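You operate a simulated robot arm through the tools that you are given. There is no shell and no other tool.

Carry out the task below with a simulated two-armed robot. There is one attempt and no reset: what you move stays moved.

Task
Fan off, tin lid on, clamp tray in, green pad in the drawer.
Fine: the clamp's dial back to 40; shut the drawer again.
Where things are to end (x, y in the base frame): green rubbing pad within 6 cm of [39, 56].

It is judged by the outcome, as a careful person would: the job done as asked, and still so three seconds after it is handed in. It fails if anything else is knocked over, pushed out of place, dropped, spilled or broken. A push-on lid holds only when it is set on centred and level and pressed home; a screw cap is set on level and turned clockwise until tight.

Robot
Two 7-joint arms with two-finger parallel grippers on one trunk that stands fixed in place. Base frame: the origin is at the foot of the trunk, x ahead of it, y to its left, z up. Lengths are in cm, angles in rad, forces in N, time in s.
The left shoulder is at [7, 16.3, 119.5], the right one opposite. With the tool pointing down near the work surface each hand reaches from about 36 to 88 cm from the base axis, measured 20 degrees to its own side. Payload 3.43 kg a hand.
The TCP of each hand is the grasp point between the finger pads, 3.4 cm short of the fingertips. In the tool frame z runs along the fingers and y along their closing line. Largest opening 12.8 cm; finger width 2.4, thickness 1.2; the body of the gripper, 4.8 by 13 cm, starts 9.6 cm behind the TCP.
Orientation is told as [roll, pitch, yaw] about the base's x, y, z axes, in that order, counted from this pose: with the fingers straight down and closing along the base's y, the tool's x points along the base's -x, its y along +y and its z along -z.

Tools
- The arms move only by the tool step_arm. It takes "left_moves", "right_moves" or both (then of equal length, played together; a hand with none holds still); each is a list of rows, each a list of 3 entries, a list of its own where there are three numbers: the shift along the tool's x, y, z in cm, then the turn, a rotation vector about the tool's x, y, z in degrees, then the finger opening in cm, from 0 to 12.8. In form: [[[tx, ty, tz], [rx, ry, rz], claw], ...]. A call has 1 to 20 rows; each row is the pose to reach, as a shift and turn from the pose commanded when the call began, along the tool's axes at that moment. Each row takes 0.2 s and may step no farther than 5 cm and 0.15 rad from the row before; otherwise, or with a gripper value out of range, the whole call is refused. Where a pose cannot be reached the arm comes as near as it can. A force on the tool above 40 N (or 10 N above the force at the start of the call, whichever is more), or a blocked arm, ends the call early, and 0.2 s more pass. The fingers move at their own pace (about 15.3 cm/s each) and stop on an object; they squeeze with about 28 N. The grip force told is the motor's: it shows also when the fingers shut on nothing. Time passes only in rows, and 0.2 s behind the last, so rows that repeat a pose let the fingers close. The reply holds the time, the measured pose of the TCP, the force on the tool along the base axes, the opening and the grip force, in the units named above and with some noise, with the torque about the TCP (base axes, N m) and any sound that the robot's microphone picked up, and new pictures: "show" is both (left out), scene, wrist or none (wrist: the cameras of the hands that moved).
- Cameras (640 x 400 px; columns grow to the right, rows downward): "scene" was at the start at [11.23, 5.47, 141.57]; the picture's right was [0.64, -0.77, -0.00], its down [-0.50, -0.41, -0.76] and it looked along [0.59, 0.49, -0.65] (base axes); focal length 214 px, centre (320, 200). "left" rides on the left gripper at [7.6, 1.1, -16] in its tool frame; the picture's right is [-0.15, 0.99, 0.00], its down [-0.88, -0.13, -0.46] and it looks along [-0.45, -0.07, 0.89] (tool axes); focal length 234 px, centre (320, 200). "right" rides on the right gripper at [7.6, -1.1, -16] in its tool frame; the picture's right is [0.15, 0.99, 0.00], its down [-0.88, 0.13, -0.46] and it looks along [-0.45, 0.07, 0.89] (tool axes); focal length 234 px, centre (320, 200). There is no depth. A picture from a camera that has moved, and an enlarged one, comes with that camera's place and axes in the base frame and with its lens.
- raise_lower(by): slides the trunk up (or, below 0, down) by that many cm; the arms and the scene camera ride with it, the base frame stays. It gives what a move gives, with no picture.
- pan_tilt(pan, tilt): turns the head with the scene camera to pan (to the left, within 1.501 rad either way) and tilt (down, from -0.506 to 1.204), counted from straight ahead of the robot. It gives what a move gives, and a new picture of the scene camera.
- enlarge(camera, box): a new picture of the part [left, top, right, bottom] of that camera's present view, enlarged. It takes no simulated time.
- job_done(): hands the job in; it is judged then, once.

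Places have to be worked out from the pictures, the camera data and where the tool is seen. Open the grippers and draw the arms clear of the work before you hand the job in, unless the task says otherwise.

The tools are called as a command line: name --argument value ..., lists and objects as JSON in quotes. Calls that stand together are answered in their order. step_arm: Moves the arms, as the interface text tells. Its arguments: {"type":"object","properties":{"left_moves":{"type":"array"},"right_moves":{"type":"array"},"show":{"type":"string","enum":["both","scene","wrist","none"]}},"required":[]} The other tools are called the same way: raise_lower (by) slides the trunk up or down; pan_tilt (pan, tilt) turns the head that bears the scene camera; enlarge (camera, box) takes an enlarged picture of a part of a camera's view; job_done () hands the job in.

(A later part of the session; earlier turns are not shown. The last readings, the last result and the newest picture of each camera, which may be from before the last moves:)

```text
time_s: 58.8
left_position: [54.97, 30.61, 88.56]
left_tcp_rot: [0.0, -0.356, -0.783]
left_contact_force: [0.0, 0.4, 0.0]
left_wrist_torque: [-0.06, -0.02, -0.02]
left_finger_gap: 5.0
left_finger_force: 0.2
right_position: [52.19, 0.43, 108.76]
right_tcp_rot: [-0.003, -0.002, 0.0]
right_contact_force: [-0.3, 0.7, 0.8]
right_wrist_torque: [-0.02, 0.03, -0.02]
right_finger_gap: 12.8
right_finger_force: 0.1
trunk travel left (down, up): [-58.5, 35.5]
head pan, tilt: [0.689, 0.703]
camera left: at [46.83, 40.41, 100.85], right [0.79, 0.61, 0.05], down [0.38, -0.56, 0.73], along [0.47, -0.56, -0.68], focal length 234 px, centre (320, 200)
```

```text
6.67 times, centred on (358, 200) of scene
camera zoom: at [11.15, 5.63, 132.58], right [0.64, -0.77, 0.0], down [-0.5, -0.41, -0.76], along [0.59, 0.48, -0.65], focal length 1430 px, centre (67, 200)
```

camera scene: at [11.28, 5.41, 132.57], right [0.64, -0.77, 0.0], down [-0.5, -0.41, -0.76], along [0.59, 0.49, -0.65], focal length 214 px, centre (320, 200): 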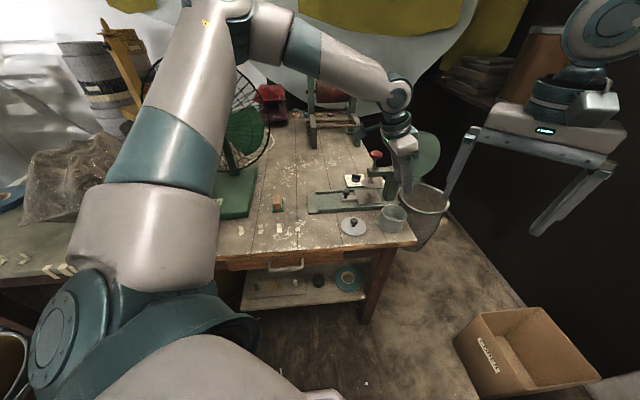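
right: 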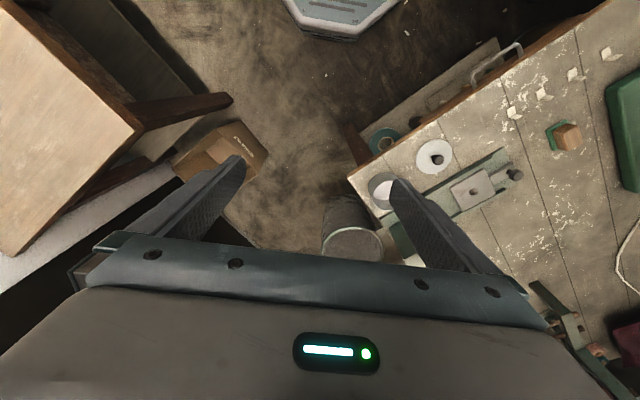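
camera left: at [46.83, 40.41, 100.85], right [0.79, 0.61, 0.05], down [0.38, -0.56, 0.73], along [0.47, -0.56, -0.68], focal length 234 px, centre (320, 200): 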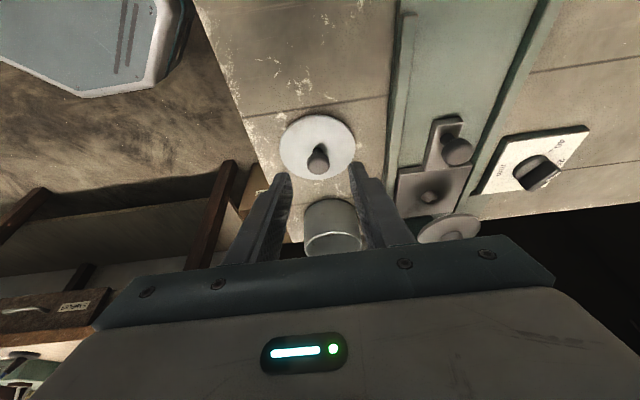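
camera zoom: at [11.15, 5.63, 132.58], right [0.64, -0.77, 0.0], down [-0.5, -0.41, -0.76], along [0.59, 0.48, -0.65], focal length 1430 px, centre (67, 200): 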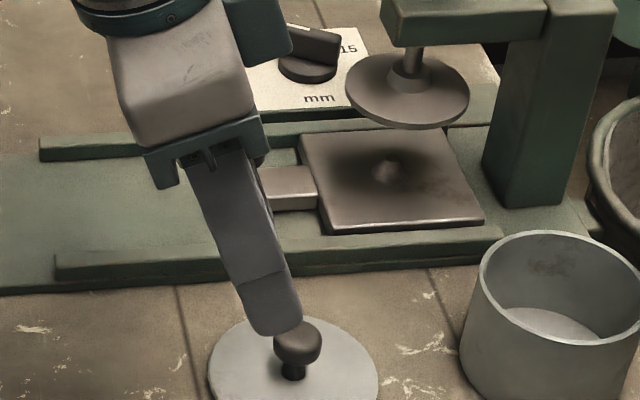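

Aligned with the knob. I move in 6 cm along the tool axis and close.

step_arm --left_moves '[[[-0.05, -0.1, 2.5], [0, 0, 0], 5], [[-0.1, -0.15, 4.8], [0, 0, 0], 5], [[-0.13, -0.18, 6.05], [0, 0, 0], 5], [[-0.13, -0.18, 6.05], [0, 0, 0], 1], [[-0.13, -0.18, 6.05], [0, 0, 0], 1]]' --show "wrist"

enlarge --camera "left" --box '[256, 110, 384, 210]'

enlarge --camera "scene" --box '[310, 190, 406, 250]'

```text
time_s: 60.0
left_position: [56.55, 28.56, 82.9]
left_tcp_rot: [0.0, -0.352, -0.783]
left_contact_force: [-0.4, 0.1, 0.9]
left_wrist_torque: [0.02, -0.02, -0.01]
left_finger_gap: 2.2
left_finger_force: 27.9
right_position: [52.08, 0.3, 108.82]
right_tcp_rot: [-0.001, 0.0, -0.001]
right_contact_force: [-0.4, 0.9, 0.7]
right_wrist_torque: [0.03, -0.02, 0.0]
right_finger_gap: 12.82
right_finger_force: 0.0
trunk travel left (down, up): [-58.5, 35.5]
head pan, tilt: [0.689, 0.703]
camera left: at [48.34, 38.38, 95.17], right [0.79, 0.61, 0.05], down [0.38, -0.56, 0.73], along [0.47, -0.56, -0.68], focal length 234 px, centre (320, 200)
```

left: 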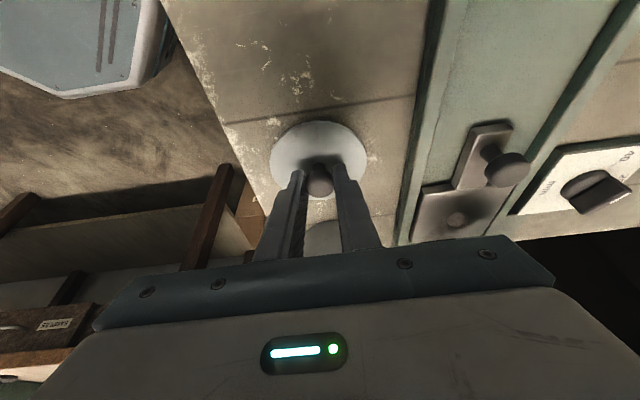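

```text
4.00 times, centred on (320, 160) of left
camera zoom: at [48.34, 38.38, 95.17], right [0.79, 0.61, 0.05], down [0.38, -0.56, 0.73], along [0.47, -0.56, -0.68], focal length 937 px, centre (320, 360)
```

zoom: 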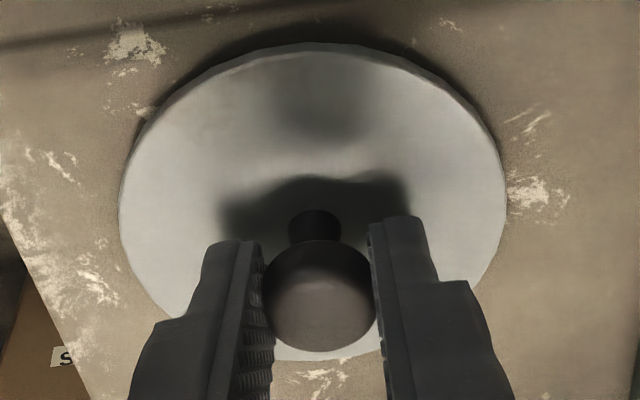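

```text
6.67 times, centred on (358, 220) of scene
camera zoom: at [11.23, 5.45, 132.57], right [0.64, -0.77, 0.0], down [-0.5, -0.41, -0.76], along [0.59, 0.49, -0.65], focal length 1430 px, centre (67, 67)
```

zoom: 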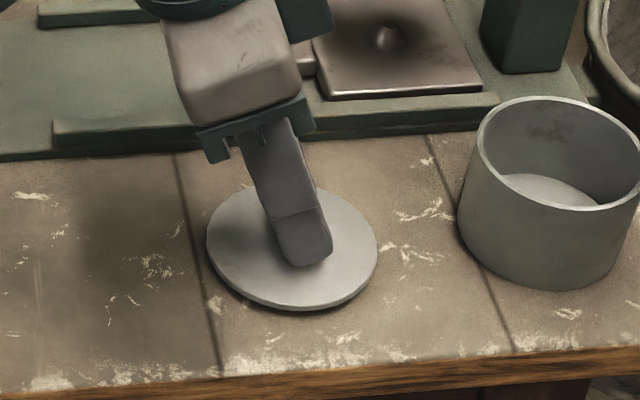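

The knob is held with the lid flat. I lift 10 cm straight up and carry it over the tin.

step_arm --left_moves '[[[-1.2, 0, -3.28], [0, 0, 0], 1], [[-2.4, 0, -6.6], [0, 0, 0], 1], [[-3.45, 0, -9.385], [0, 0, 0], 1], [[-6.46, -0.03, -8.28], [0, 0, 0], 1], [[-9.48, -0.06, -7.17], [0, 0, 0], 1], [[-12.5, -0.1, -6.06], [0, 0, 0], 1], [[-15.5, -0.13, -4.95], [0, 0, 0], 1], [[-15.5, -0.13, -4.95], [0, 0, 0], 1]]' --show "both"

enlarge --camera "left" --box '[240, 100, 400, 200]'

enlarge --camera "scene" --box '[346, 180, 442, 240]'

```text
time_s: 61.8
left_position: [65.76, 19.64, 92.8]
left_tcp_rot: [0.0, -0.353, -0.781]
left_contact_force: [0.9, 0.5, -0.4]
left_wrist_torque: [-0.01, -0.01, 0.01]
left_finger_gap: 2.21
left_finger_force: 28.4
right_position: [52.12, 0.38, 108.84]
right_tcp_rot: [-0.001, 0.0, 0.0]
right_contact_force: [-0.4, 0.3, 0.4]
right_wrist_torque: [-0.02, -0.04, -0.01]
right_finger_gap: 12.77
right_finger_force: 0.1
trunk travel left (down, up): [-58.5, 35.5]
head pan, tilt: [0.689, 0.703]
camera scene: at [11.15, 5.54, 132.58], right [0.64, -0.77, 0.0], down [-0.5, -0.41, -0.76], along [0.59, 0.49, -0.65], focal length 214 px, centre (320, 200)
camera left: at [57.51, 29.4, 105.14], right [0.79, 0.61, 0.05], down [0.38, -0.56, 0.73], along [0.47, -0.56, -0.68], focal length 234 px, centre (320, 200)
```

scene: 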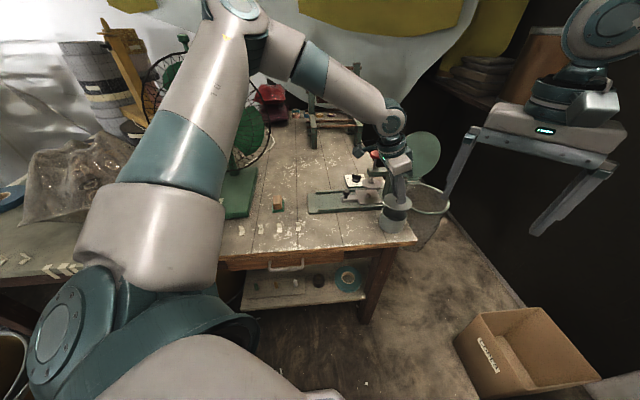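
left: 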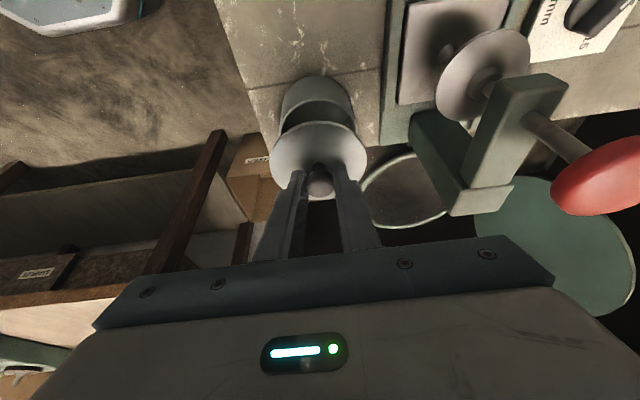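

```text
4.00 times, centred on (320, 150) of left
camera zoom: at [57.51, 29.4, 105.14], right [0.79, 0.61, 0.05], down [0.38, -0.56, 0.73], along [0.47, -0.56, -0.68], focal length 937 px, centre (320, 400)
```

zoom: 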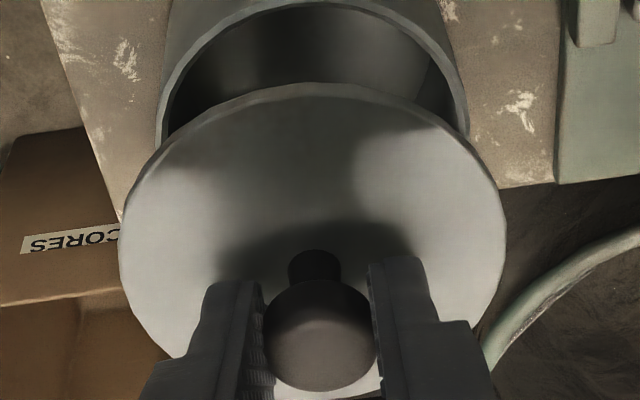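

```text
6.67 times, centred on (394, 210) of scene
camera zoom: at [11.15, 5.54, 132.58], right [0.64, -0.77, 0.0], down [-0.5, -0.41, -0.76], along [0.59, 0.49, -0.65], focal length 1430 px, centre (-173, 133)
```

zoom: 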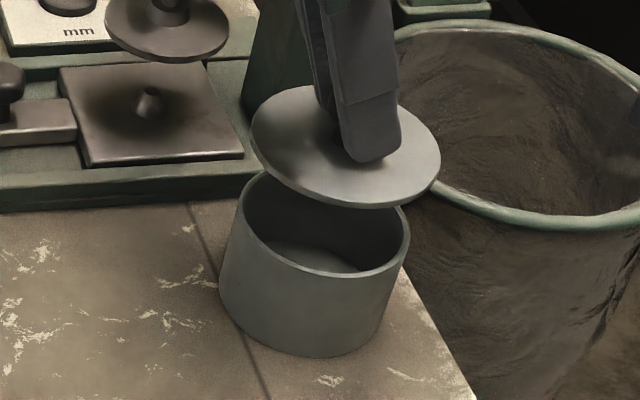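

Lid and tin are aligned within about 0.2 cm; I correct that and lower the lid to just above the rim.

step_arm --left_moves '[[[0.5, 0.15, 1.0], [0, 0, 0], 1], [[1.02, 0.15, 2.18], [0, 0, 0], 1], [[1.02, 0.15, 2.18], [0, 0, 0], 1]]' --show "wrist"

enlarge --camera "left" --box '[240, 100, 400, 200]'

enlarge --camera "scene" --box '[346, 180, 442, 240]'

```text
time_s: 62.6
left_position: [65.47, 19.71, 90.46]
left_tcp_rot: [0.001, -0.352, -0.781]
left_contact_force: [-0.2, 0.3, -0.7]
left_wrist_torque: [-0.01, 0.02, -0.02]
left_finger_gap: 2.19
left_finger_force: 27.7
right_position: [52.1, 0.25, 108.69]
right_tcp_rot: [-0.001, 0.001, 0.0]
right_contact_force: [-1.0, 0.1, -0.5]
right_wrist_torque: [-0.02, -0.02, -0.05]
right_finger_gap: 12.76
right_finger_force: 0.1
trunk travel left (down, up): [-58.5, 35.5]
head pan, tilt: [0.689, 0.703]
camera left: at [57.38, 29.57, 102.74], right [0.79, 0.61, 0.05], down [0.38, -0.56, 0.73], along [0.47, -0.56, -0.68], focal length 234 px, centre (320, 200)
```

left: 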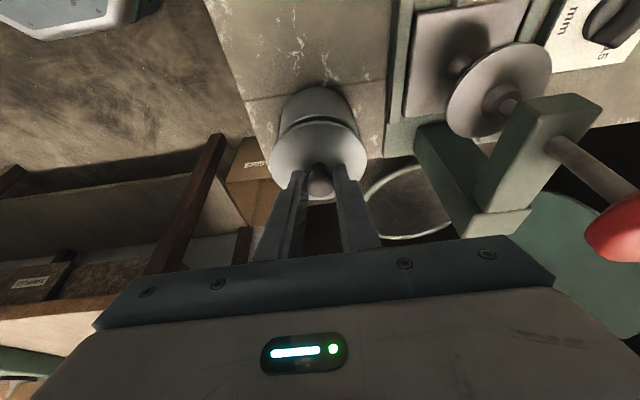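

```text
4.00 times, centred on (320, 150) of left
camera zoom: at [57.38, 29.57, 102.74], right [0.79, 0.61, 0.05], down [0.38, -0.56, 0.73], along [0.47, -0.56, -0.68], focal length 937 px, centre (320, 400)
```

zoom: 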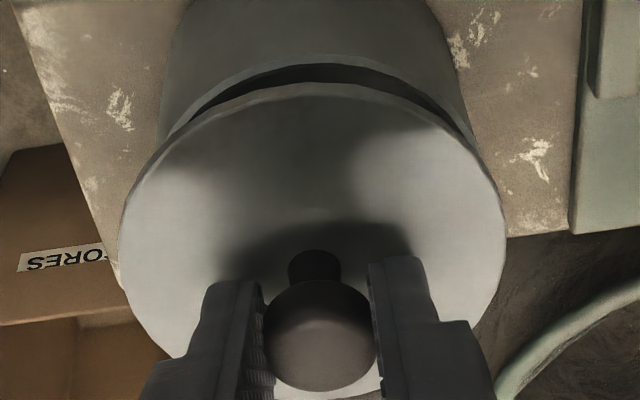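

```text
6.67 times, centred on (394, 210) of scene
camera zoom: at [11.23, 5.45, 132.57], right [0.64, -0.77, 0.0], down [-0.5, -0.41, -0.76], along [0.59, 0.49, -0.65], focal length 1430 px, centre (-173, 133)
```

zoom: 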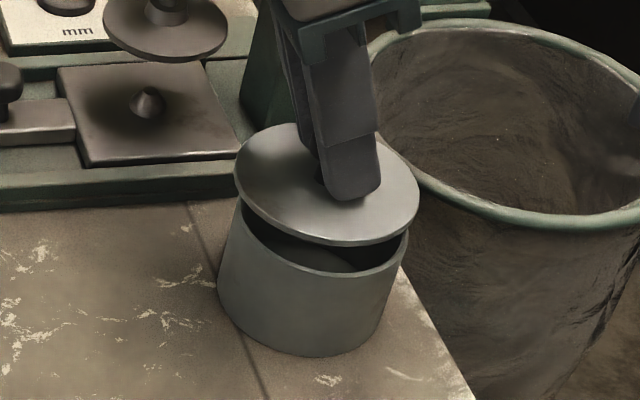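

Aligned in e, about 0.25 cm to go in n; lid roughly 1 cm above the rim. I correct and lower gently until it touches.

step_arm --left_moves '[[[0.15, 0.25, 0.4], [0, 0, 0], 1], [[0.31, 0.25, 0.845], [0, 0, 0], 1], [[0.38, 0.25, 1.03], [0, 0, 0], 1]]' --show "wrist"

enlarge --camera "left" --box '[240, 100, 400, 200]'

enlarge --camera "scene" --box '[346, 180, 442, 240]'

```text
time_s: 63.4
left_position: [65.7, 19.94, 89.38]
left_tcp_rot: [0.0, -0.354, -0.781]
left_contact_force: [-1.2, -0.3, -0.2]
left_wrist_torque: [-0.02, -0.02, -0.02]
left_finger_gap: 2.22
left_finger_force: 27.9
right_position: [52.14, 0.31, 108.69]
right_tcp_rot: [-0.001, 0.0, 0.001]
right_contact_force: [-0.5, -0.7, 0.4]
right_wrist_torque: [-0.01, 0.04, -0.01]
right_finger_gap: 12.8
right_finger_force: 0.1
trunk travel left (down, up): [-58.5, 35.5]
head pan, tilt: [0.689, 0.703]
camera left: at [57.51, 29.77, 101.61], right [0.79, 0.6, 0.05], down [0.38, -0.56, 0.73], along [0.47, -0.56, -0.68], focal length 234 px, centre (320, 200)
```

left: 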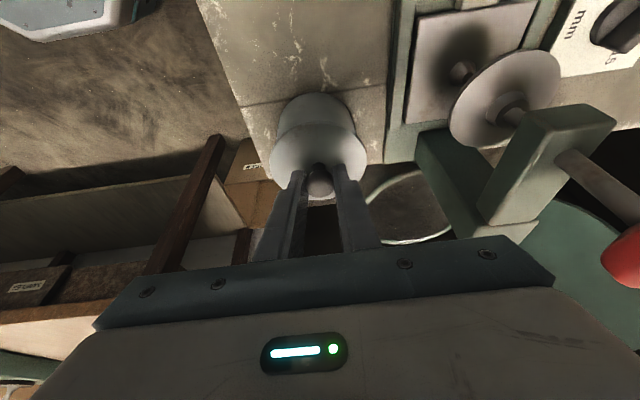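

```text
4.00 times, centred on (320, 150) of left
camera zoom: at [57.51, 29.77, 101.61], right [0.79, 0.6, 0.05], down [0.38, -0.56, 0.73], along [0.47, -0.56, -0.68], focal length 937 px, centre (320, 400)
```

zoom: 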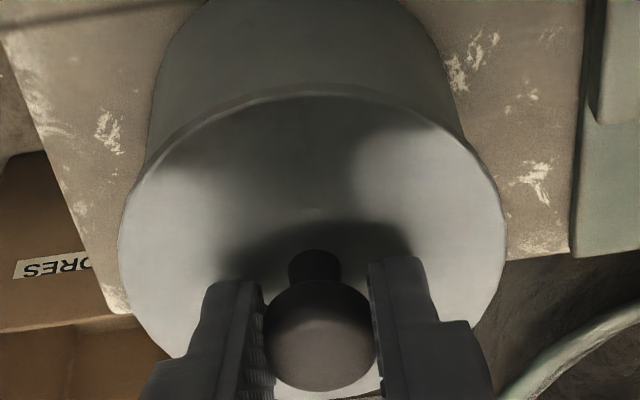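

```text
6.67 times, centred on (394, 210) of scene
camera zoom: at [11.24, 5.47, 132.57], right [0.64, -0.77, 0.0], down [-0.5, -0.41, -0.76], along [0.59, 0.49, -0.65], focal length 1430 px, centre (-173, 133)
```

zoom: 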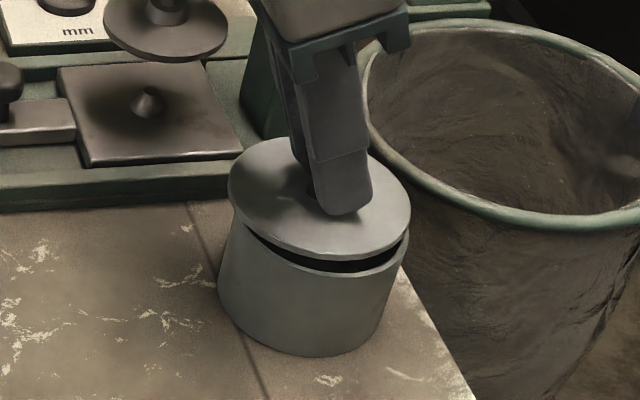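

A gap of roughly 0.8–1 cm is still visible, so the rim is at z≈82.7; relative to that the lid sits ~0.3 cm toward −e. I correct and lower 0.8 cm more.

step_arm --left_moves '[[[-0.1, 0, 0.4], [0, 0, 0], 1], [[0.0, 0, 0.85], [0, 0, 0], 1], [[0.0, 0, 0.85], [0, 0, 0], 1]]' --show "wrist"

enlarge --camera "scene" --box '[354, 185, 434, 235]'

enlarge --camera "left" --box '[240, 90, 400, 190]'

```text
time_s: 64.2
left_position: [65.92, 19.84, 88.62]
left_tcp_rot: [0.002, -0.356, -0.78]
left_contact_force: [1.6, 1.0, 9.3]
left_wrist_torque: [0.23, 0.09, 0.05]
left_finger_gap: 2.21
left_finger_force: 27.8
right_position: [52.11, 0.3, 108.74]
right_tcp_rot: [0.0, 0.0, 0.0]
right_contact_force: [-0.1, 0.5, -0.1]
right_wrist_torque: [0.03, -0.02, 0.01]
right_finger_gap: 12.8
right_finger_force: 0.1
trunk travel left (down, up): [-58.5, 35.5]
head pan, tilt: [0.689, 0.703]
camera left: at [57.7, 29.54, 100.9], right [0.79, 0.61, 0.05], down [0.38, -0.56, 0.73], along [0.47, -0.56, -0.68], focal length 234 px, centre (320, 200)
```

left: 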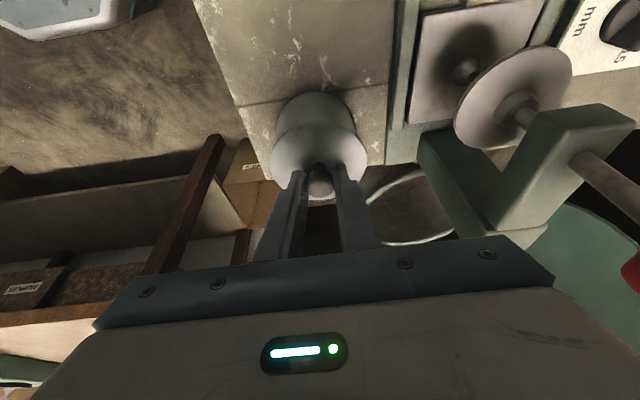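

```text
8.00 times, centred on (394, 210) of scene
camera zoom: at [11.14, 5.44, 132.6], right [0.64, -0.77, 0.0], down [-0.5, -0.41, -0.76], along [0.59, 0.49, -0.65], focal length 1716 px, centre (-272, 120)
```

zoom: 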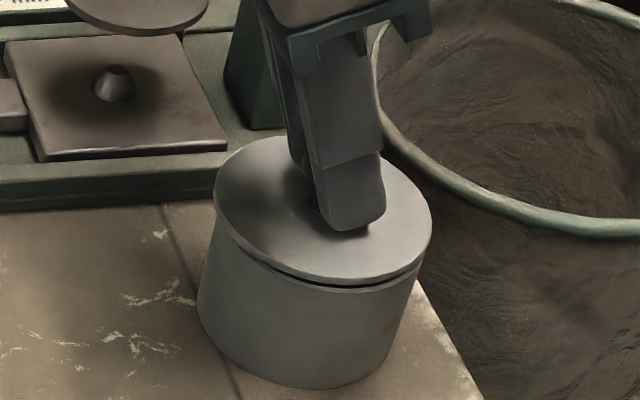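

```text
4.00 times, centred on (320, 140) of left
camera zoom: at [57.7, 29.54, 100.9], right [0.79, 0.61, 0.05], down [0.38, -0.56, 0.73], along [0.47, -0.56, -0.68], focal length 937 px, centre (320, 440)
```

zoom: 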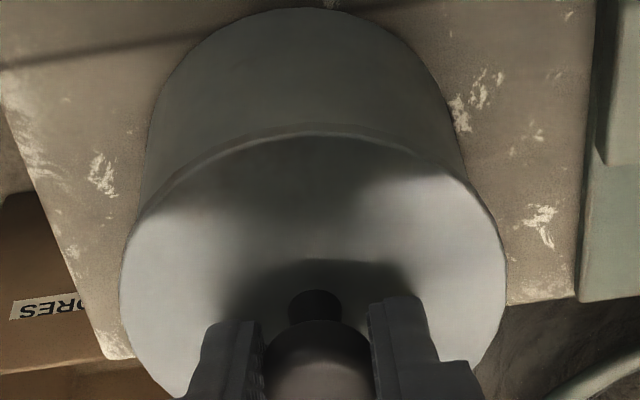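

Contact (9 N) is on the lid's −e side, and both views say the lid sits about 0.1 cm toward −e. I lift slightly, shift 0.12 cm in +e, and bring it down a little more firmly.

step_arm --left_moves '[[[-0.22, 0, -0.24], [0, 0, 0], 1], [[-0.22, 0, -0.24], [0, 0, 0], 1], [[-0.04, 0, 0.23], [0, 0, 0], 1], [[0.06, 0, 0.51], [0, 0, 0], 1]]' --show "none"

enlarge --camera "scene" --box '[354, 185, 434, 235]'

enlarge --camera "left" --box '[240, 90, 400, 190]'

```text
time_s: 65.2
left_position: [66.07, 19.55, 87.99]
left_tcp_rot: [0.001, -0.355, -0.781]
left_contact_force: [-1.4, 1.7, 10.4]
left_wrist_torque: [-0.41, -0.28, 0.02]
left_finger_gap: 2.23
left_finger_force: 28.1
right_position: [52.05, 0.23, 108.78]
right_tcp_rot: [0.0, -0.001, 0.0]
right_contact_force: [0.2, -0.1, 0.7]
right_wrist_torque: [0.02, 0.0, 0.0]
right_finger_gap: 12.8
right_finger_force: 0.2
trunk travel left (down, up): [-58.5, 35.5]
head pan, tilt: [0.689, 0.703]
heard: snap
```

```text
8.00 times, centred on (394, 210) of scene
camera zoom: at [11.18, 5.41, 132.58], right [0.64, -0.77, 0.0], down [-0.5, -0.41, -0.76], along [0.59, 0.49, -0.65], focal length 1716 px, centre (-272, 120)
```

zoom: 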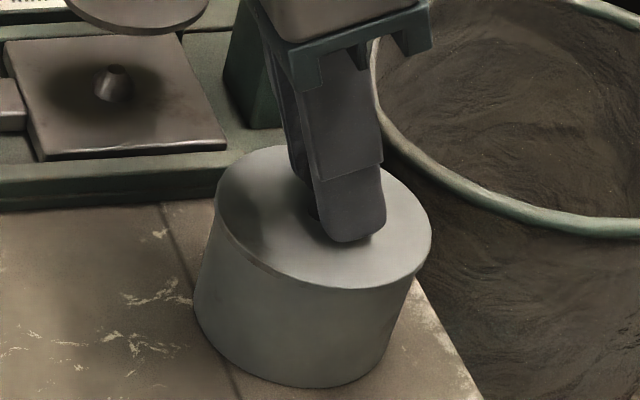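

```text
4.00 times, centred on (320, 140) of left
camera zoom: at [57.77, 29.37, 100.33], right [0.79, 0.61, 0.05], down [0.38, -0.56, 0.73], along [0.47, -0.56, -0.68], focal length 937 px, centre (320, 440)
```

zoom: 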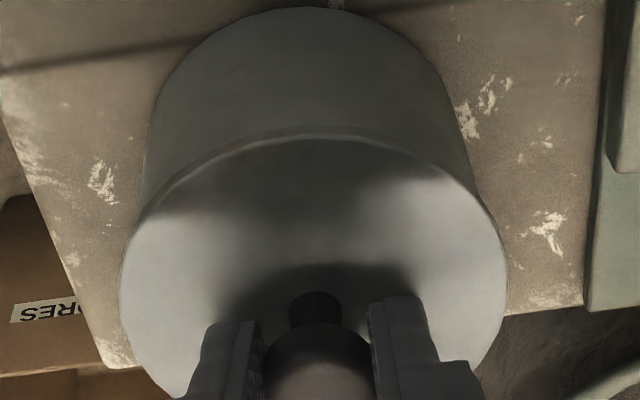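

A snap was heard and the lid sits flat on the tin. I release the knob and retreat along the tool axis.

step_arm --left_moves '[[[-0.06, 0, -0.2], [0, 0, 0], 2.6], [[-0.06, 0, -0.2], [0, 0, 0], 5], [[-0.06, 0, -0.2], [0, 0, 0], 5], [[-0.06, 0, -4], [0, 0, 0], 5], [[0, 0, -8.5], [0, 0, 0], 5], [[2, 0, -12.5], [0, 0, 0], 5]]' --show "both"

enlarge --camera "scene" --box '[300, 160, 428, 240]'

enlarge --camera "left" --box '[240, 70, 400, 170]'

```text
time_s: 66.6
left_position: [61.49, 24.18, 99.05]
left_tcp_rot: [0.0, -0.355, -0.783]
left_contact_force: [0.8, 0.8, 0.2]
left_wrist_torque: [-0.03, -0.04, 0.02]
left_finger_gap: 5.01
left_finger_force: 0.0
right_position: [51.91, 0.36, 108.77]
right_tcp_rot: [-0.001, -0.002, 0.001]
right_contact_force: [-0.3, -0.4, -0.8]
right_wrist_torque: [-0.04, -0.06, 0.03]
right_finger_gap: 12.79
right_finger_force: 0.1
trunk travel left (down, up): [-58.5, 35.5]
head pan, tilt: [0.689, 0.703]
camera scene: at [11.04, 5.59, 132.58], right [0.64, -0.77, 0.0], down [-0.5, -0.41, -0.76], along [0.59, 0.49, -0.65], focal length 214 px, centre (320, 200)
camera left: at [53.28, 33.91, 111.29], right [0.79, 0.6, 0.05], down [0.38, -0.56, 0.73], along [0.47, -0.56, -0.68], focal length 234 px, centre (320, 200)
```

scene: 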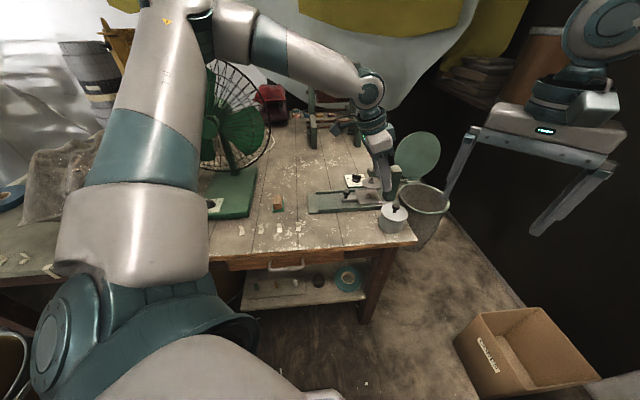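
left: 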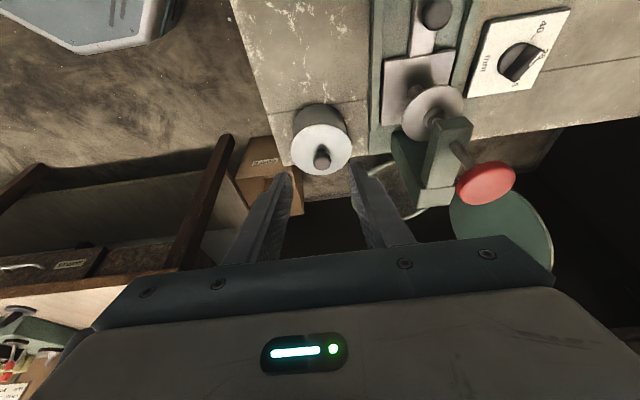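

```text
5.00 times, centred on (364, 200) of scene
camera zoom: at [11.04, 5.59, 132.58], right [0.64, -0.77, 0.0], down [-0.5, -0.41, -0.76], along [0.59, 0.49, -0.65], focal length 1072 px, centre (100, 200)
```

zoom: 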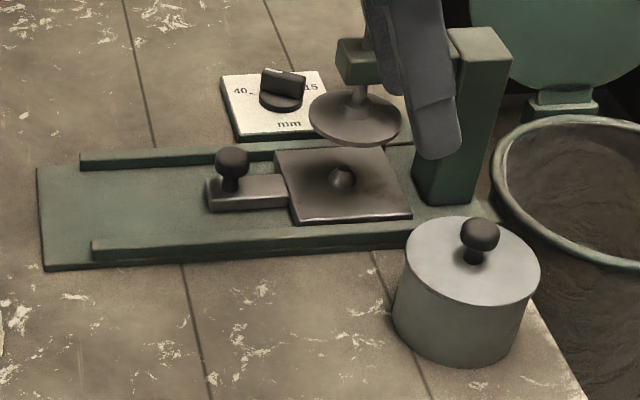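

```text
4.00 times, centred on (320, 120) of left
camera zoom: at [53.28, 33.91, 111.29], right [0.79, 0.6, 0.05], down [0.38, -0.56, 0.73], along [0.47, -0.56, -0.68], focal length 937 px, centre (320, 520)
```

zoom: 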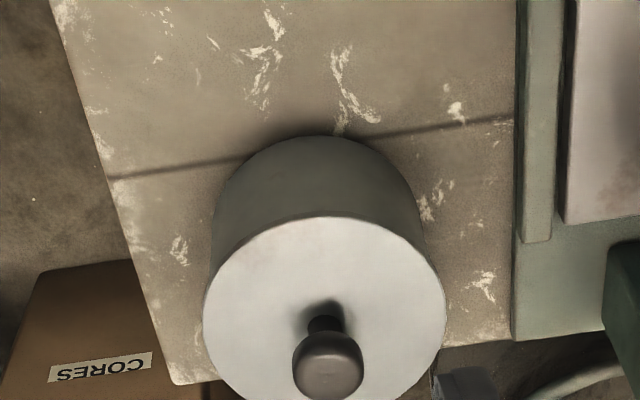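

Tin lid is on. Now the drawer: its bar handle is at about (33.5, 37.9, 71). I bring the left hand level above the handle and tilt the head for a better view.

step_arm --left_moves '[[[3.8, -1.3, -0.5], [0, 2.5, 0], 4], [[7.5, -2.5, -1], [0, 5, 0], 3], [[11.3, -3.8, -1.5], [0, 7.5, 0], 2.6], [[15, -5.1, -2], [0, 10, 0], 2.6], [[18.8, -6.4, -2.4], [0, 12.5, 0], 2.6], [[22.6, -7.7, -2.8], [0, 15, 0], 2.6], [[26.3, -8.9, -3.2], [0, 17.5, 0], 2.6], [[30.1, -10.2, -3.6], [0, 20.3, 0], 2.6]]' --show "wrist"

pan_tilt --pan 0.8 --tilt 0.95

```text
time_s: 68.4
left_position: [34.2, 38.26, 92.05]
left_tcp_rot: [-0.001, 0.003, -0.783]
left_contact_force: [0.5, -0.4, -0.1]
left_wrist_torque: [0.01, -0.04, -0.04]
left_finger_gap: 2.58
left_finger_force: 0.0
left hand out of reach, approached as far as the arm can: row 8
right_position: [52.06, 0.33, 108.77]
right_tcp_rot: [-0.001, -0.004, 0.0]
right_contact_force: [-0.7, 0.2, -0.1]
right_wrist_torque: [0.0, 0.0, 0.01]
right_finger_gap: 12.83
right_finger_force: 0.1
trunk travel left (down, up): [-58.5, 35.5]
head pan, tilt: [0.689, 0.703]
camera left: at [29.56, 44.52, 107.94], right [0.8, 0.6, 0.0], down [0.53, -0.71, 0.45], along [0.27, -0.37, -0.89], focal length 234 px, centre (320, 200)
```

left: 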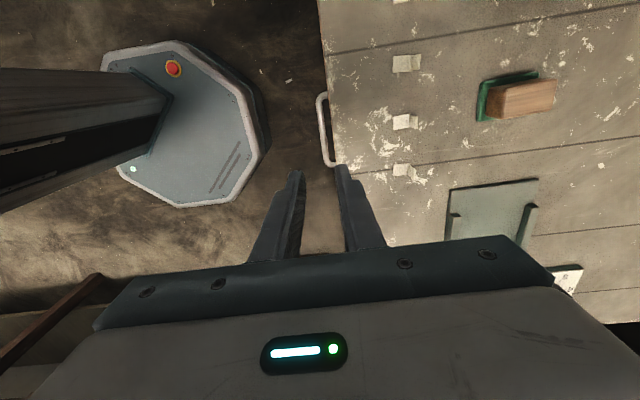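

```text
time_s: 69.1
left_position: [34.24, 38.22, 92.15]
left_tcp_rot: [0.0, 0.001, -0.783]
left_contact_force: [-0.7, 0.2, 0.3]
left_wrist_torque: [0.03, 0.01, 0.0]
left_finger_gap: 2.63
left_finger_force: 0.0
right_position: [52.15, 0.28, 108.83]
right_tcp_rot: [0.0, 0.001, -0.001]
right_contact_force: [-0.6, 0.5, 0.3]
right_wrist_torque: [0.02, 0.01, -0.01]
right_finger_gap: 12.78
right_finger_force: 0.1
trunk travel left (down, up): [-58.5, 35.5]
head pan, tilt: [0.799, 0.949]
camera scene: at [9.77, 5.26, 130.63], right [0.72, -0.7, 0.0], down [-0.57, -0.58, -0.58], along [0.41, 0.42, -0.81], focal length 214 px, centre (320, 200)
```

scene: 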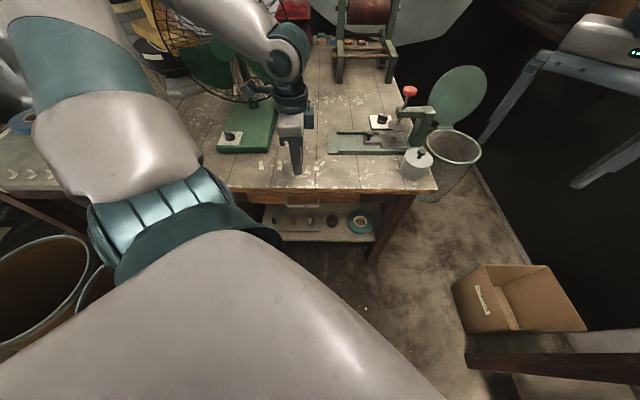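

The near limit of the arm shows here, so I raise the trunk 20 cm (a lower hand relative to the shoulder reaches closer in). I also zoom on the handle.

enlarge --camera "left" --box '[260, 70, 420, 190]'

raise_lower --by 20

```text
3.33 times, centred on (340, 130) of left
camera zoom: at [29.68, 44.42, 107.96], right [0.8, 0.6, 0.0], down [0.53, -0.71, 0.45], along [0.27, -0.37, -0.89], focal length 781 px, centre (253, 433)
```

zoom: 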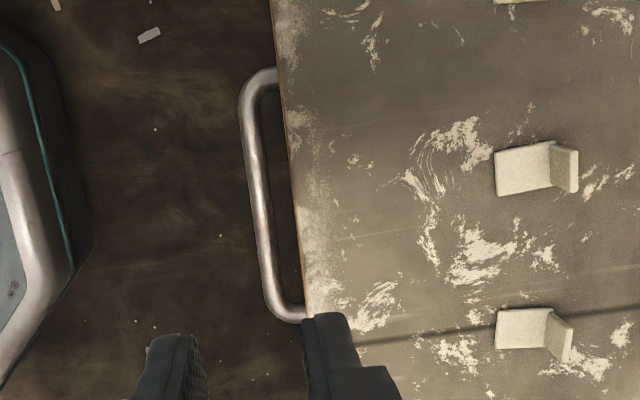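

```text
time_s: 71.3
left_position: [34.15, 38.24, 112.0]
left_tcp_rot: [-0.003, 0.001, -0.781]
left_contact_force: [-0.2, 0.0, -0.1]
left_wrist_torque: [0.02, -0.01, 0.0]
left_finger_gap: 2.62
left_finger_force: 0.0
right_position: [52.18, 0.22, 128.73]
right_tcp_rot: [0.0, -0.001, 0.0]
right_contact_force: [-0.2, 1.2, -0.8]
right_wrist_torque: [-0.02, -0.01, 0.02]
right_finger_gap: 12.78
right_finger_force: 0.1
trunk travel left (down, up): [-78.5, 15.5]
head pan, tilt: [0.799, 0.949]
```

The bar handle is at n≈51.5, e≈−3.4, z≈69.4, the drawer front 2 cm under the table's overhang, so the fingers must come in leaned: I move to a pre-approach in front of it with the hand leaned back 25°.

step_arm --left_moves '[[[0.1, -0.8, 4.8], [-5, 0, 0], 2.6], [[0.2, -1.6, 9.6], [-10, 0, 0], 2.6], [[0.3, -2.4, 14.4], [-15, 0, 0], 2.6], [[0.4, -3.1, 19.2], [-20, 0, 0], 2.6], [[0.52, -3.81, 24], [-25, 0, 0], 2.6], [[0.52, -3.81, 24], [-25, 0, 0], 2.6]]' --show "both"

enlarge --camera "left" --box '[240, 60, 400, 180]'

```text
time_s: 72.7
left_position: [35.81, 42.4, 90.31]
left_tcp_rot: [0.409, 0.001, -0.781]
left_contact_force: [0.3, 0.2, -0.6]
left_wrist_torque: [-0.03, 0.01, -0.02]
left_finger_gap: 2.6
left_finger_force: 0.0
left hand out of reach, approached as far as the arm can: row 1, 2, 3, 4, 5, 6
right_position: [52.0, 0.47, 128.87]
right_tcp_rot: [-0.003, 0.0, 0.0]
right_contact_force: [-0.5, 0.2, 0.5]
right_wrist_torque: [-0.05, -0.01, 0.01]
right_finger_gap: 12.79
right_finger_force: 0.0
trunk travel left (down, up): [-78.5, 15.5]
head pan, tilt: [0.799, 0.949]
camera scene: at [9.56, 5.48, 150.63], right [0.72, -0.7, 0.0], down [-0.57, -0.58, -0.58], along [0.41, 0.42, -0.81], focal length 214 px, centre (320, 200)
camera left: at [26.68, 44.1, 105.46], right [0.74, 0.54, 0.39], down [0.41, -0.83, 0.37], along [0.53, -0.11, -0.84], focal length 234 px, centre (320, 200)
```

scene: 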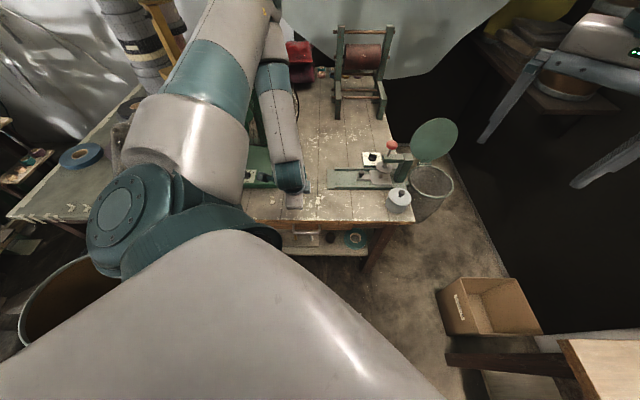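
left: 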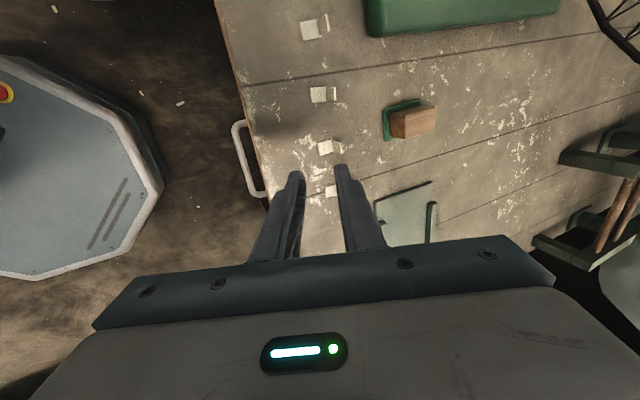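

```text
3.33 times, centred on (320, 120) of left
camera zoom: at [26.68, 44.1, 105.46], right [0.74, 0.54, 0.39], down [0.41, -0.83, 0.37], along [0.53, -0.11, -0.84], focal length 781 px, centre (320, 467)
```

zoom: 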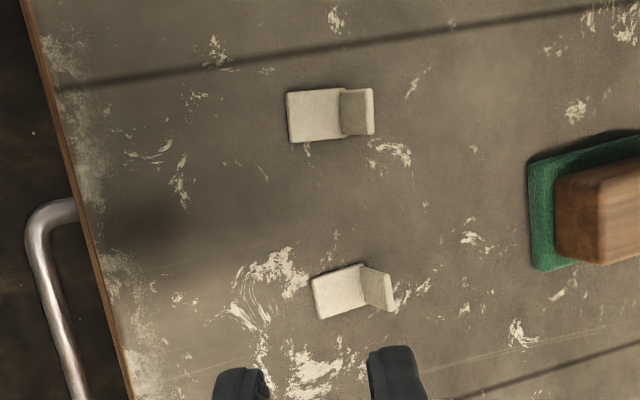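

The limit is a minimum shoulder-to-wrist distance, so a still higher shoulder frees the space close in. I raise the trunk 15 cm more and retry the pre-approach.

raise_lower --by 15

```text
time_s: 74.5
left_position: [35.91, 42.37, 105.3]
left_tcp_rot: [0.409, 0.002, -0.783]
left_contact_force: [0.7, 0.8, -0.1]
left_wrist_torque: [0.01, 0.01, -0.03]
left_finger_gap: 2.6
left_finger_force: 0.1
right_position: [52.19, 0.37, 143.75]
right_tcp_rot: [0.0, -0.002, -0.002]
right_contact_force: [-0.1, 0.5, 0.1]
right_wrist_torque: [-0.01, 0.05, 0.0]
right_finger_gap: 12.79
right_finger_force: 0.0
trunk travel left (down, up): [-93.5, 0.5]
head pan, tilt: [0.799, 0.949]
```

step_arm --left_moves '[[[-0.3, -3.35, 2.2], [0, 0, 0], 2.6], [[-0.6, -6.7, 4.35], [0, 0, 0], 2.6], [[-0.9, -10.05, 6.5], [0, 0, 0], 2.6], [[-1.17, -13.4, 8.7], [0, 0, 0], 2.6], [[-1.17, -14.9, 12.7], [0, 0, 0], 2.6], [[-1.17, -16.3, 16.8], [0, 0, 0], 2.6], [[-1.17, -17.79, 20.86], [0, 0, 0], 2.6], [[-1.17, -17.79, 20.86], [0, 0, 0], 2.6]]' --show "both"

enlarge --camera "left" --box '[220, 60, 420, 200]'

enlarge --camera "scene" --box '[230, 180, 390, 280]'

```text
time_s: 76.3
left_position: [36.0, 42.35, 105.43]
left_tcp_rot: [0.408, 0.001, -0.781]
left_contact_force: [0.5, 0.1, 0.7]
left_wrist_torque: [0.02, -0.01, -0.04]
left_finger_gap: 2.62
left_finger_force: 0.0
left hand out of reach, approached as far as the arm can: row 1, 2, 3, 4, 5, 6, 7, 8
right_position: [52.19, 0.25, 143.7]
right_tcp_rot: [0.0, -0.001, 0.001]
right_contact_force: [0.0, -0.4, 0.8]
right_wrist_torque: [0.03, 0.0, -0.01]
right_finger_gap: 12.77
right_finger_force: 0.0
trunk travel left (down, up): [-93.5, 0.5]
head pan, tilt: [0.799, 0.949]
camera scene: at [9.76, 5.28, 165.62], right [0.72, -0.7, 0.0], down [-0.57, -0.58, -0.58], along [0.41, 0.42, -0.81], focal length 214 px, centre (320, 200)
camera left: at [26.85, 43.95, 120.5], right [0.74, 0.54, 0.39], down [0.41, -0.83, 0.36], along [0.52, -0.11, -0.84], focal length 234 px, centre (320, 200)
```

scene: 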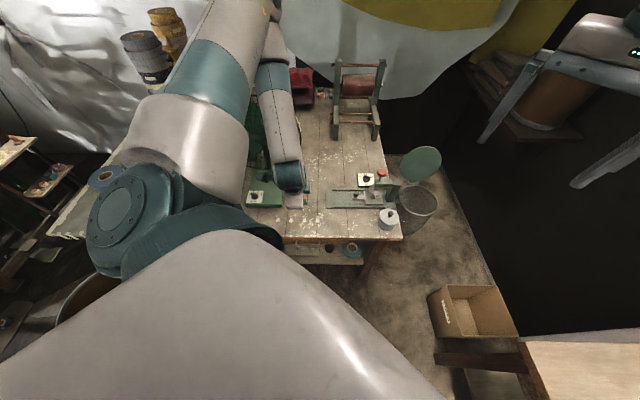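
left: 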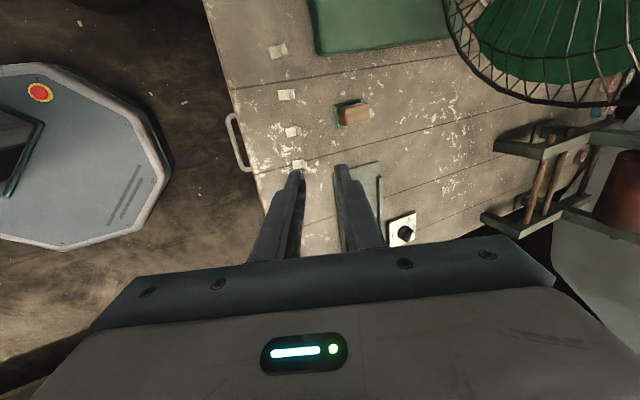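

```text
2.86 times, centred on (320, 130) of left
camera zoom: at [26.85, 43.95, 120.5], right [0.74, 0.54, 0.39], down [0.41, -0.83, 0.36], along [0.52, -0.11, -0.84], focal length 669 px, centre (320, 400)
```

zoom: 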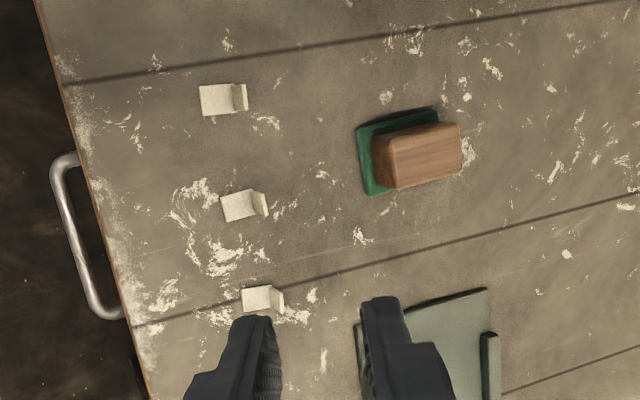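

```text
4.00 times, centred on (310, 230) of scene
camera zoom: at [9.76, 5.28, 165.62], right [0.72, -0.7, 0.0], down [-0.57, -0.58, -0.58], along [0.41, 0.42, -0.81], focal length 858 px, centre (360, 80)
```

zoom: 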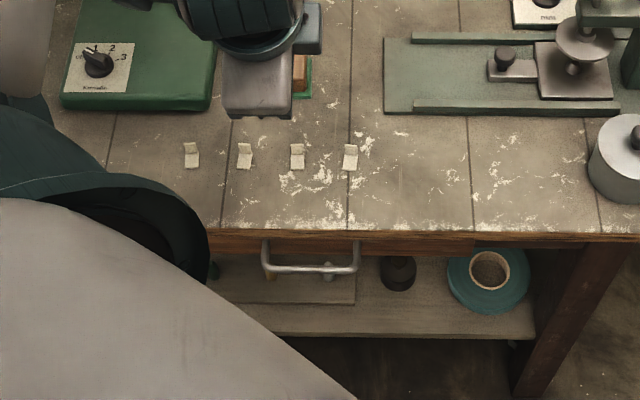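

It did not move from this posture. I try unwinding: straight down first (still above the table), keeping the lean.

step_arm --left_moves '[[[0, -1.6, 3.7], [0, 0, 0], 2.6], [[0, -3.2, 7.4], [0, 0, 0], 2.6], [[0, -4.8, 11.0], [0, 0, 0], 2.6], [[0, -5.6, 12.9], [0, 0, 0], 2.6]]' --show "none"

```text
time_s: 77.3
left_position: [36.58, 43.83, 104.54]
left_tcp_rot: [0.407, 0.002, -0.781]
left_contact_force: [0.1, 0.2, -0.2]
left_wrist_torque: [-0.01, 0.01, 0.0]
left_finger_gap: 2.6
left_finger_force: 0.2
left hand out of reach, approached as far as the arm can: row 1, 2, 3, 4
right_position: [52.11, 0.24, 143.77]
right_tcp_rot: [0.001, -0.001, -0.002]
right_contact_force: [0.0, 0.6, 0.3]
right_wrist_torque: [0.01, 0.0, 0.04]
right_finger_gap: 12.8
right_finger_force: 0.0
trunk travel left (down, up): [-93.5, 0.5]
head pan, tilt: [0.799, 0.949]
```

step_arm --left_moves '[[[0, 1.5, 0.5], [6, 0, 0], 2.6], [[0, 2.5, 1], [12, 0, 0], 2.6], [[0, 3, 1.3], [18, 0, 0], 2.6], [[0, 3, 1.3], [23.3, 0, 0], 2.6]]' --show "none"

step_arm --left_moves '[[[0, 0, 4], [0, 0, 0], 2.6], [[0, 0, 8], [0, 0, 0], 2.6], [[0, 0, 12], [0, 0, 0], 2.6], [[0, -1, 15], [0, 0, 0], 2.6], [[0, -3, 16], [0, 0, 0], 2.6], [[0, -6, 16], [0, 0, 0], 2.6], [[0, -9, 16], [0, 0, 0], 2.6]]' --show "both"

```text
time_s: 78.3
left_position: [38.63, 46.01, 104.57]
left_tcp_rot: [0.001, -0.001, -0.783]
left_contact_force: [-0.3, 0.8, -0.6]
left_wrist_torque: [0.03, 0.0, 0.01]
left_finger_gap: 2.6
left_finger_force: 0.1
right_position: [52.18, 0.17, 143.75]
right_tcp_rot: [-0.003, -0.001, -0.001]
right_contact_force: [-0.9, -0.6, 0.1]
right_wrist_torque: [-0.02, 0.01, -0.02]
right_finger_gap: 12.77
right_finger_force: 0.2
trunk travel left (down, up): [-93.5, 0.5]
head pan, tilt: [0.799, 0.949]
```

```text
time_s: 79.9
left_position: [34.32, 42.66, 100.0]
left_tcp_rot: [0.002, 0.001, -0.779]
left_contact_force: [0.7, 0.0, 0.0]
left_wrist_torque: [0.02, -0.05, 0.0]
left_finger_gap: 2.61
left_finger_force: 0.1
left hand out of reach, approached as far as the arm can: row 2, 3, 4, 5, 6, 7
right_position: [52.11, 0.12, 143.76]
right_tcp_rot: [0.0, 0.0, -0.001]
right_contact_force: [-0.6, 0.0, 0.3]
right_wrist_torque: [0.0, 0.0, 0.04]
right_finger_gap: 12.83
right_finger_force: 0.0
trunk travel left (down, up): [-93.5, 0.5]
head pan, tilt: [0.799, 0.949]
camera scene: at [9.74, 5.2, 165.62], right [0.72, -0.7, 0.0], down [-0.57, -0.58, -0.58], along [0.41, 0.42, -0.81], focal length 214 px, centre (320, 200)
camera left: at [29.6, 48.83, 116.0], right [0.8, 0.6, 0.0], down [0.53, -0.71, 0.45], along [0.27, -0.36, -0.89], focal length 234 px, centre (320, 200)
```

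scene: 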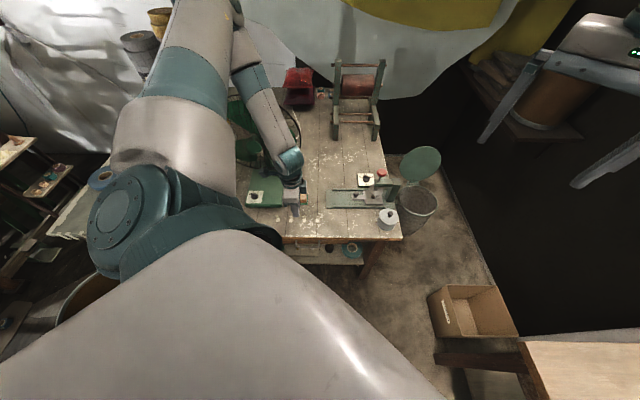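
left: 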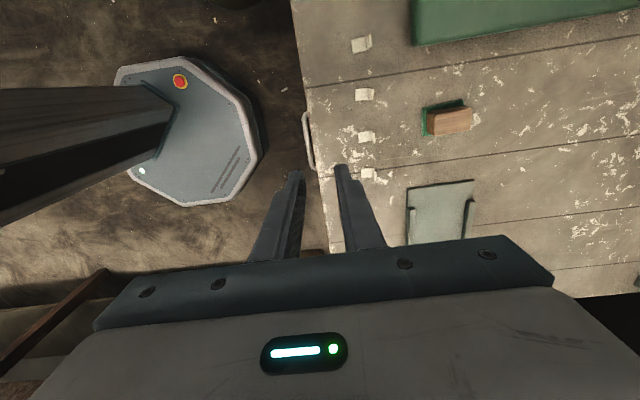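

At this shoulder height the hand cannot go lower than about 45 cm below it. Best is a shoulder near 111–113 cm. I raise the hand first, then lower the trunk by 33 cm.

step_arm --left_moves '[[[0, 0.5, -4.8], [0, 0, 0], 2.6], [[0, 1, -9.6], [0, 0, 0], 2.6], [[0, 1, -14.4], [0, 0, 0], 2.6], [[0, 1, -19.2], [0, 0, 0], 2.6], [[0, 1, -24], [0, 0, 0], 2.6], [[0, 1, -28], [0, 0, 0], 2.6]]' --show "none"

raise_lower --by -33

```text
time_s: 81.3
left_position: [34.8, 43.3, 128.04]
left_tcp_rot: [0.001, 0.003, -0.782]
left_contact_force: [-0.8, 0.2, -0.6]
left_wrist_torque: [-0.08, -0.06, -0.02]
left_finger_gap: 2.6
left_finger_force: 0.1
right_position: [51.85, 0.52, 143.88]
right_tcp_rot: [-0.001, -0.003, 0.0]
right_contact_force: [0.1, 0.7, 0.6]
right_wrist_torque: [-0.03, -0.04, -0.01]
right_finger_gap: 12.81
right_finger_force: 0.1
trunk travel left (down, up): [-93.5, 0.5]
head pan, tilt: [0.799, 0.949]
```

```text
time_s: 84.5
left_position: [35.2, 43.03, 95.18]
left_tcp_rot: [0.0, 0.002, -0.78]
left_contact_force: [-0.1, 0.1, -0.3]
left_wrist_torque: [0.0, 0.04, -0.03]
left_finger_gap: 2.59
left_finger_force: 0.0
right_position: [52.26, 0.23, 110.71]
right_tcp_rot: [0.0, 0.0, -0.001]
right_contact_force: [-0.1, -0.9, -0.3]
right_wrist_torque: [0.02, 0.01, 0.01]
right_finger_gap: 12.82
right_finger_force: 0.0
trunk travel left (down, up): [-60.5, 33.5]
head pan, tilt: [0.799, 0.949]
```

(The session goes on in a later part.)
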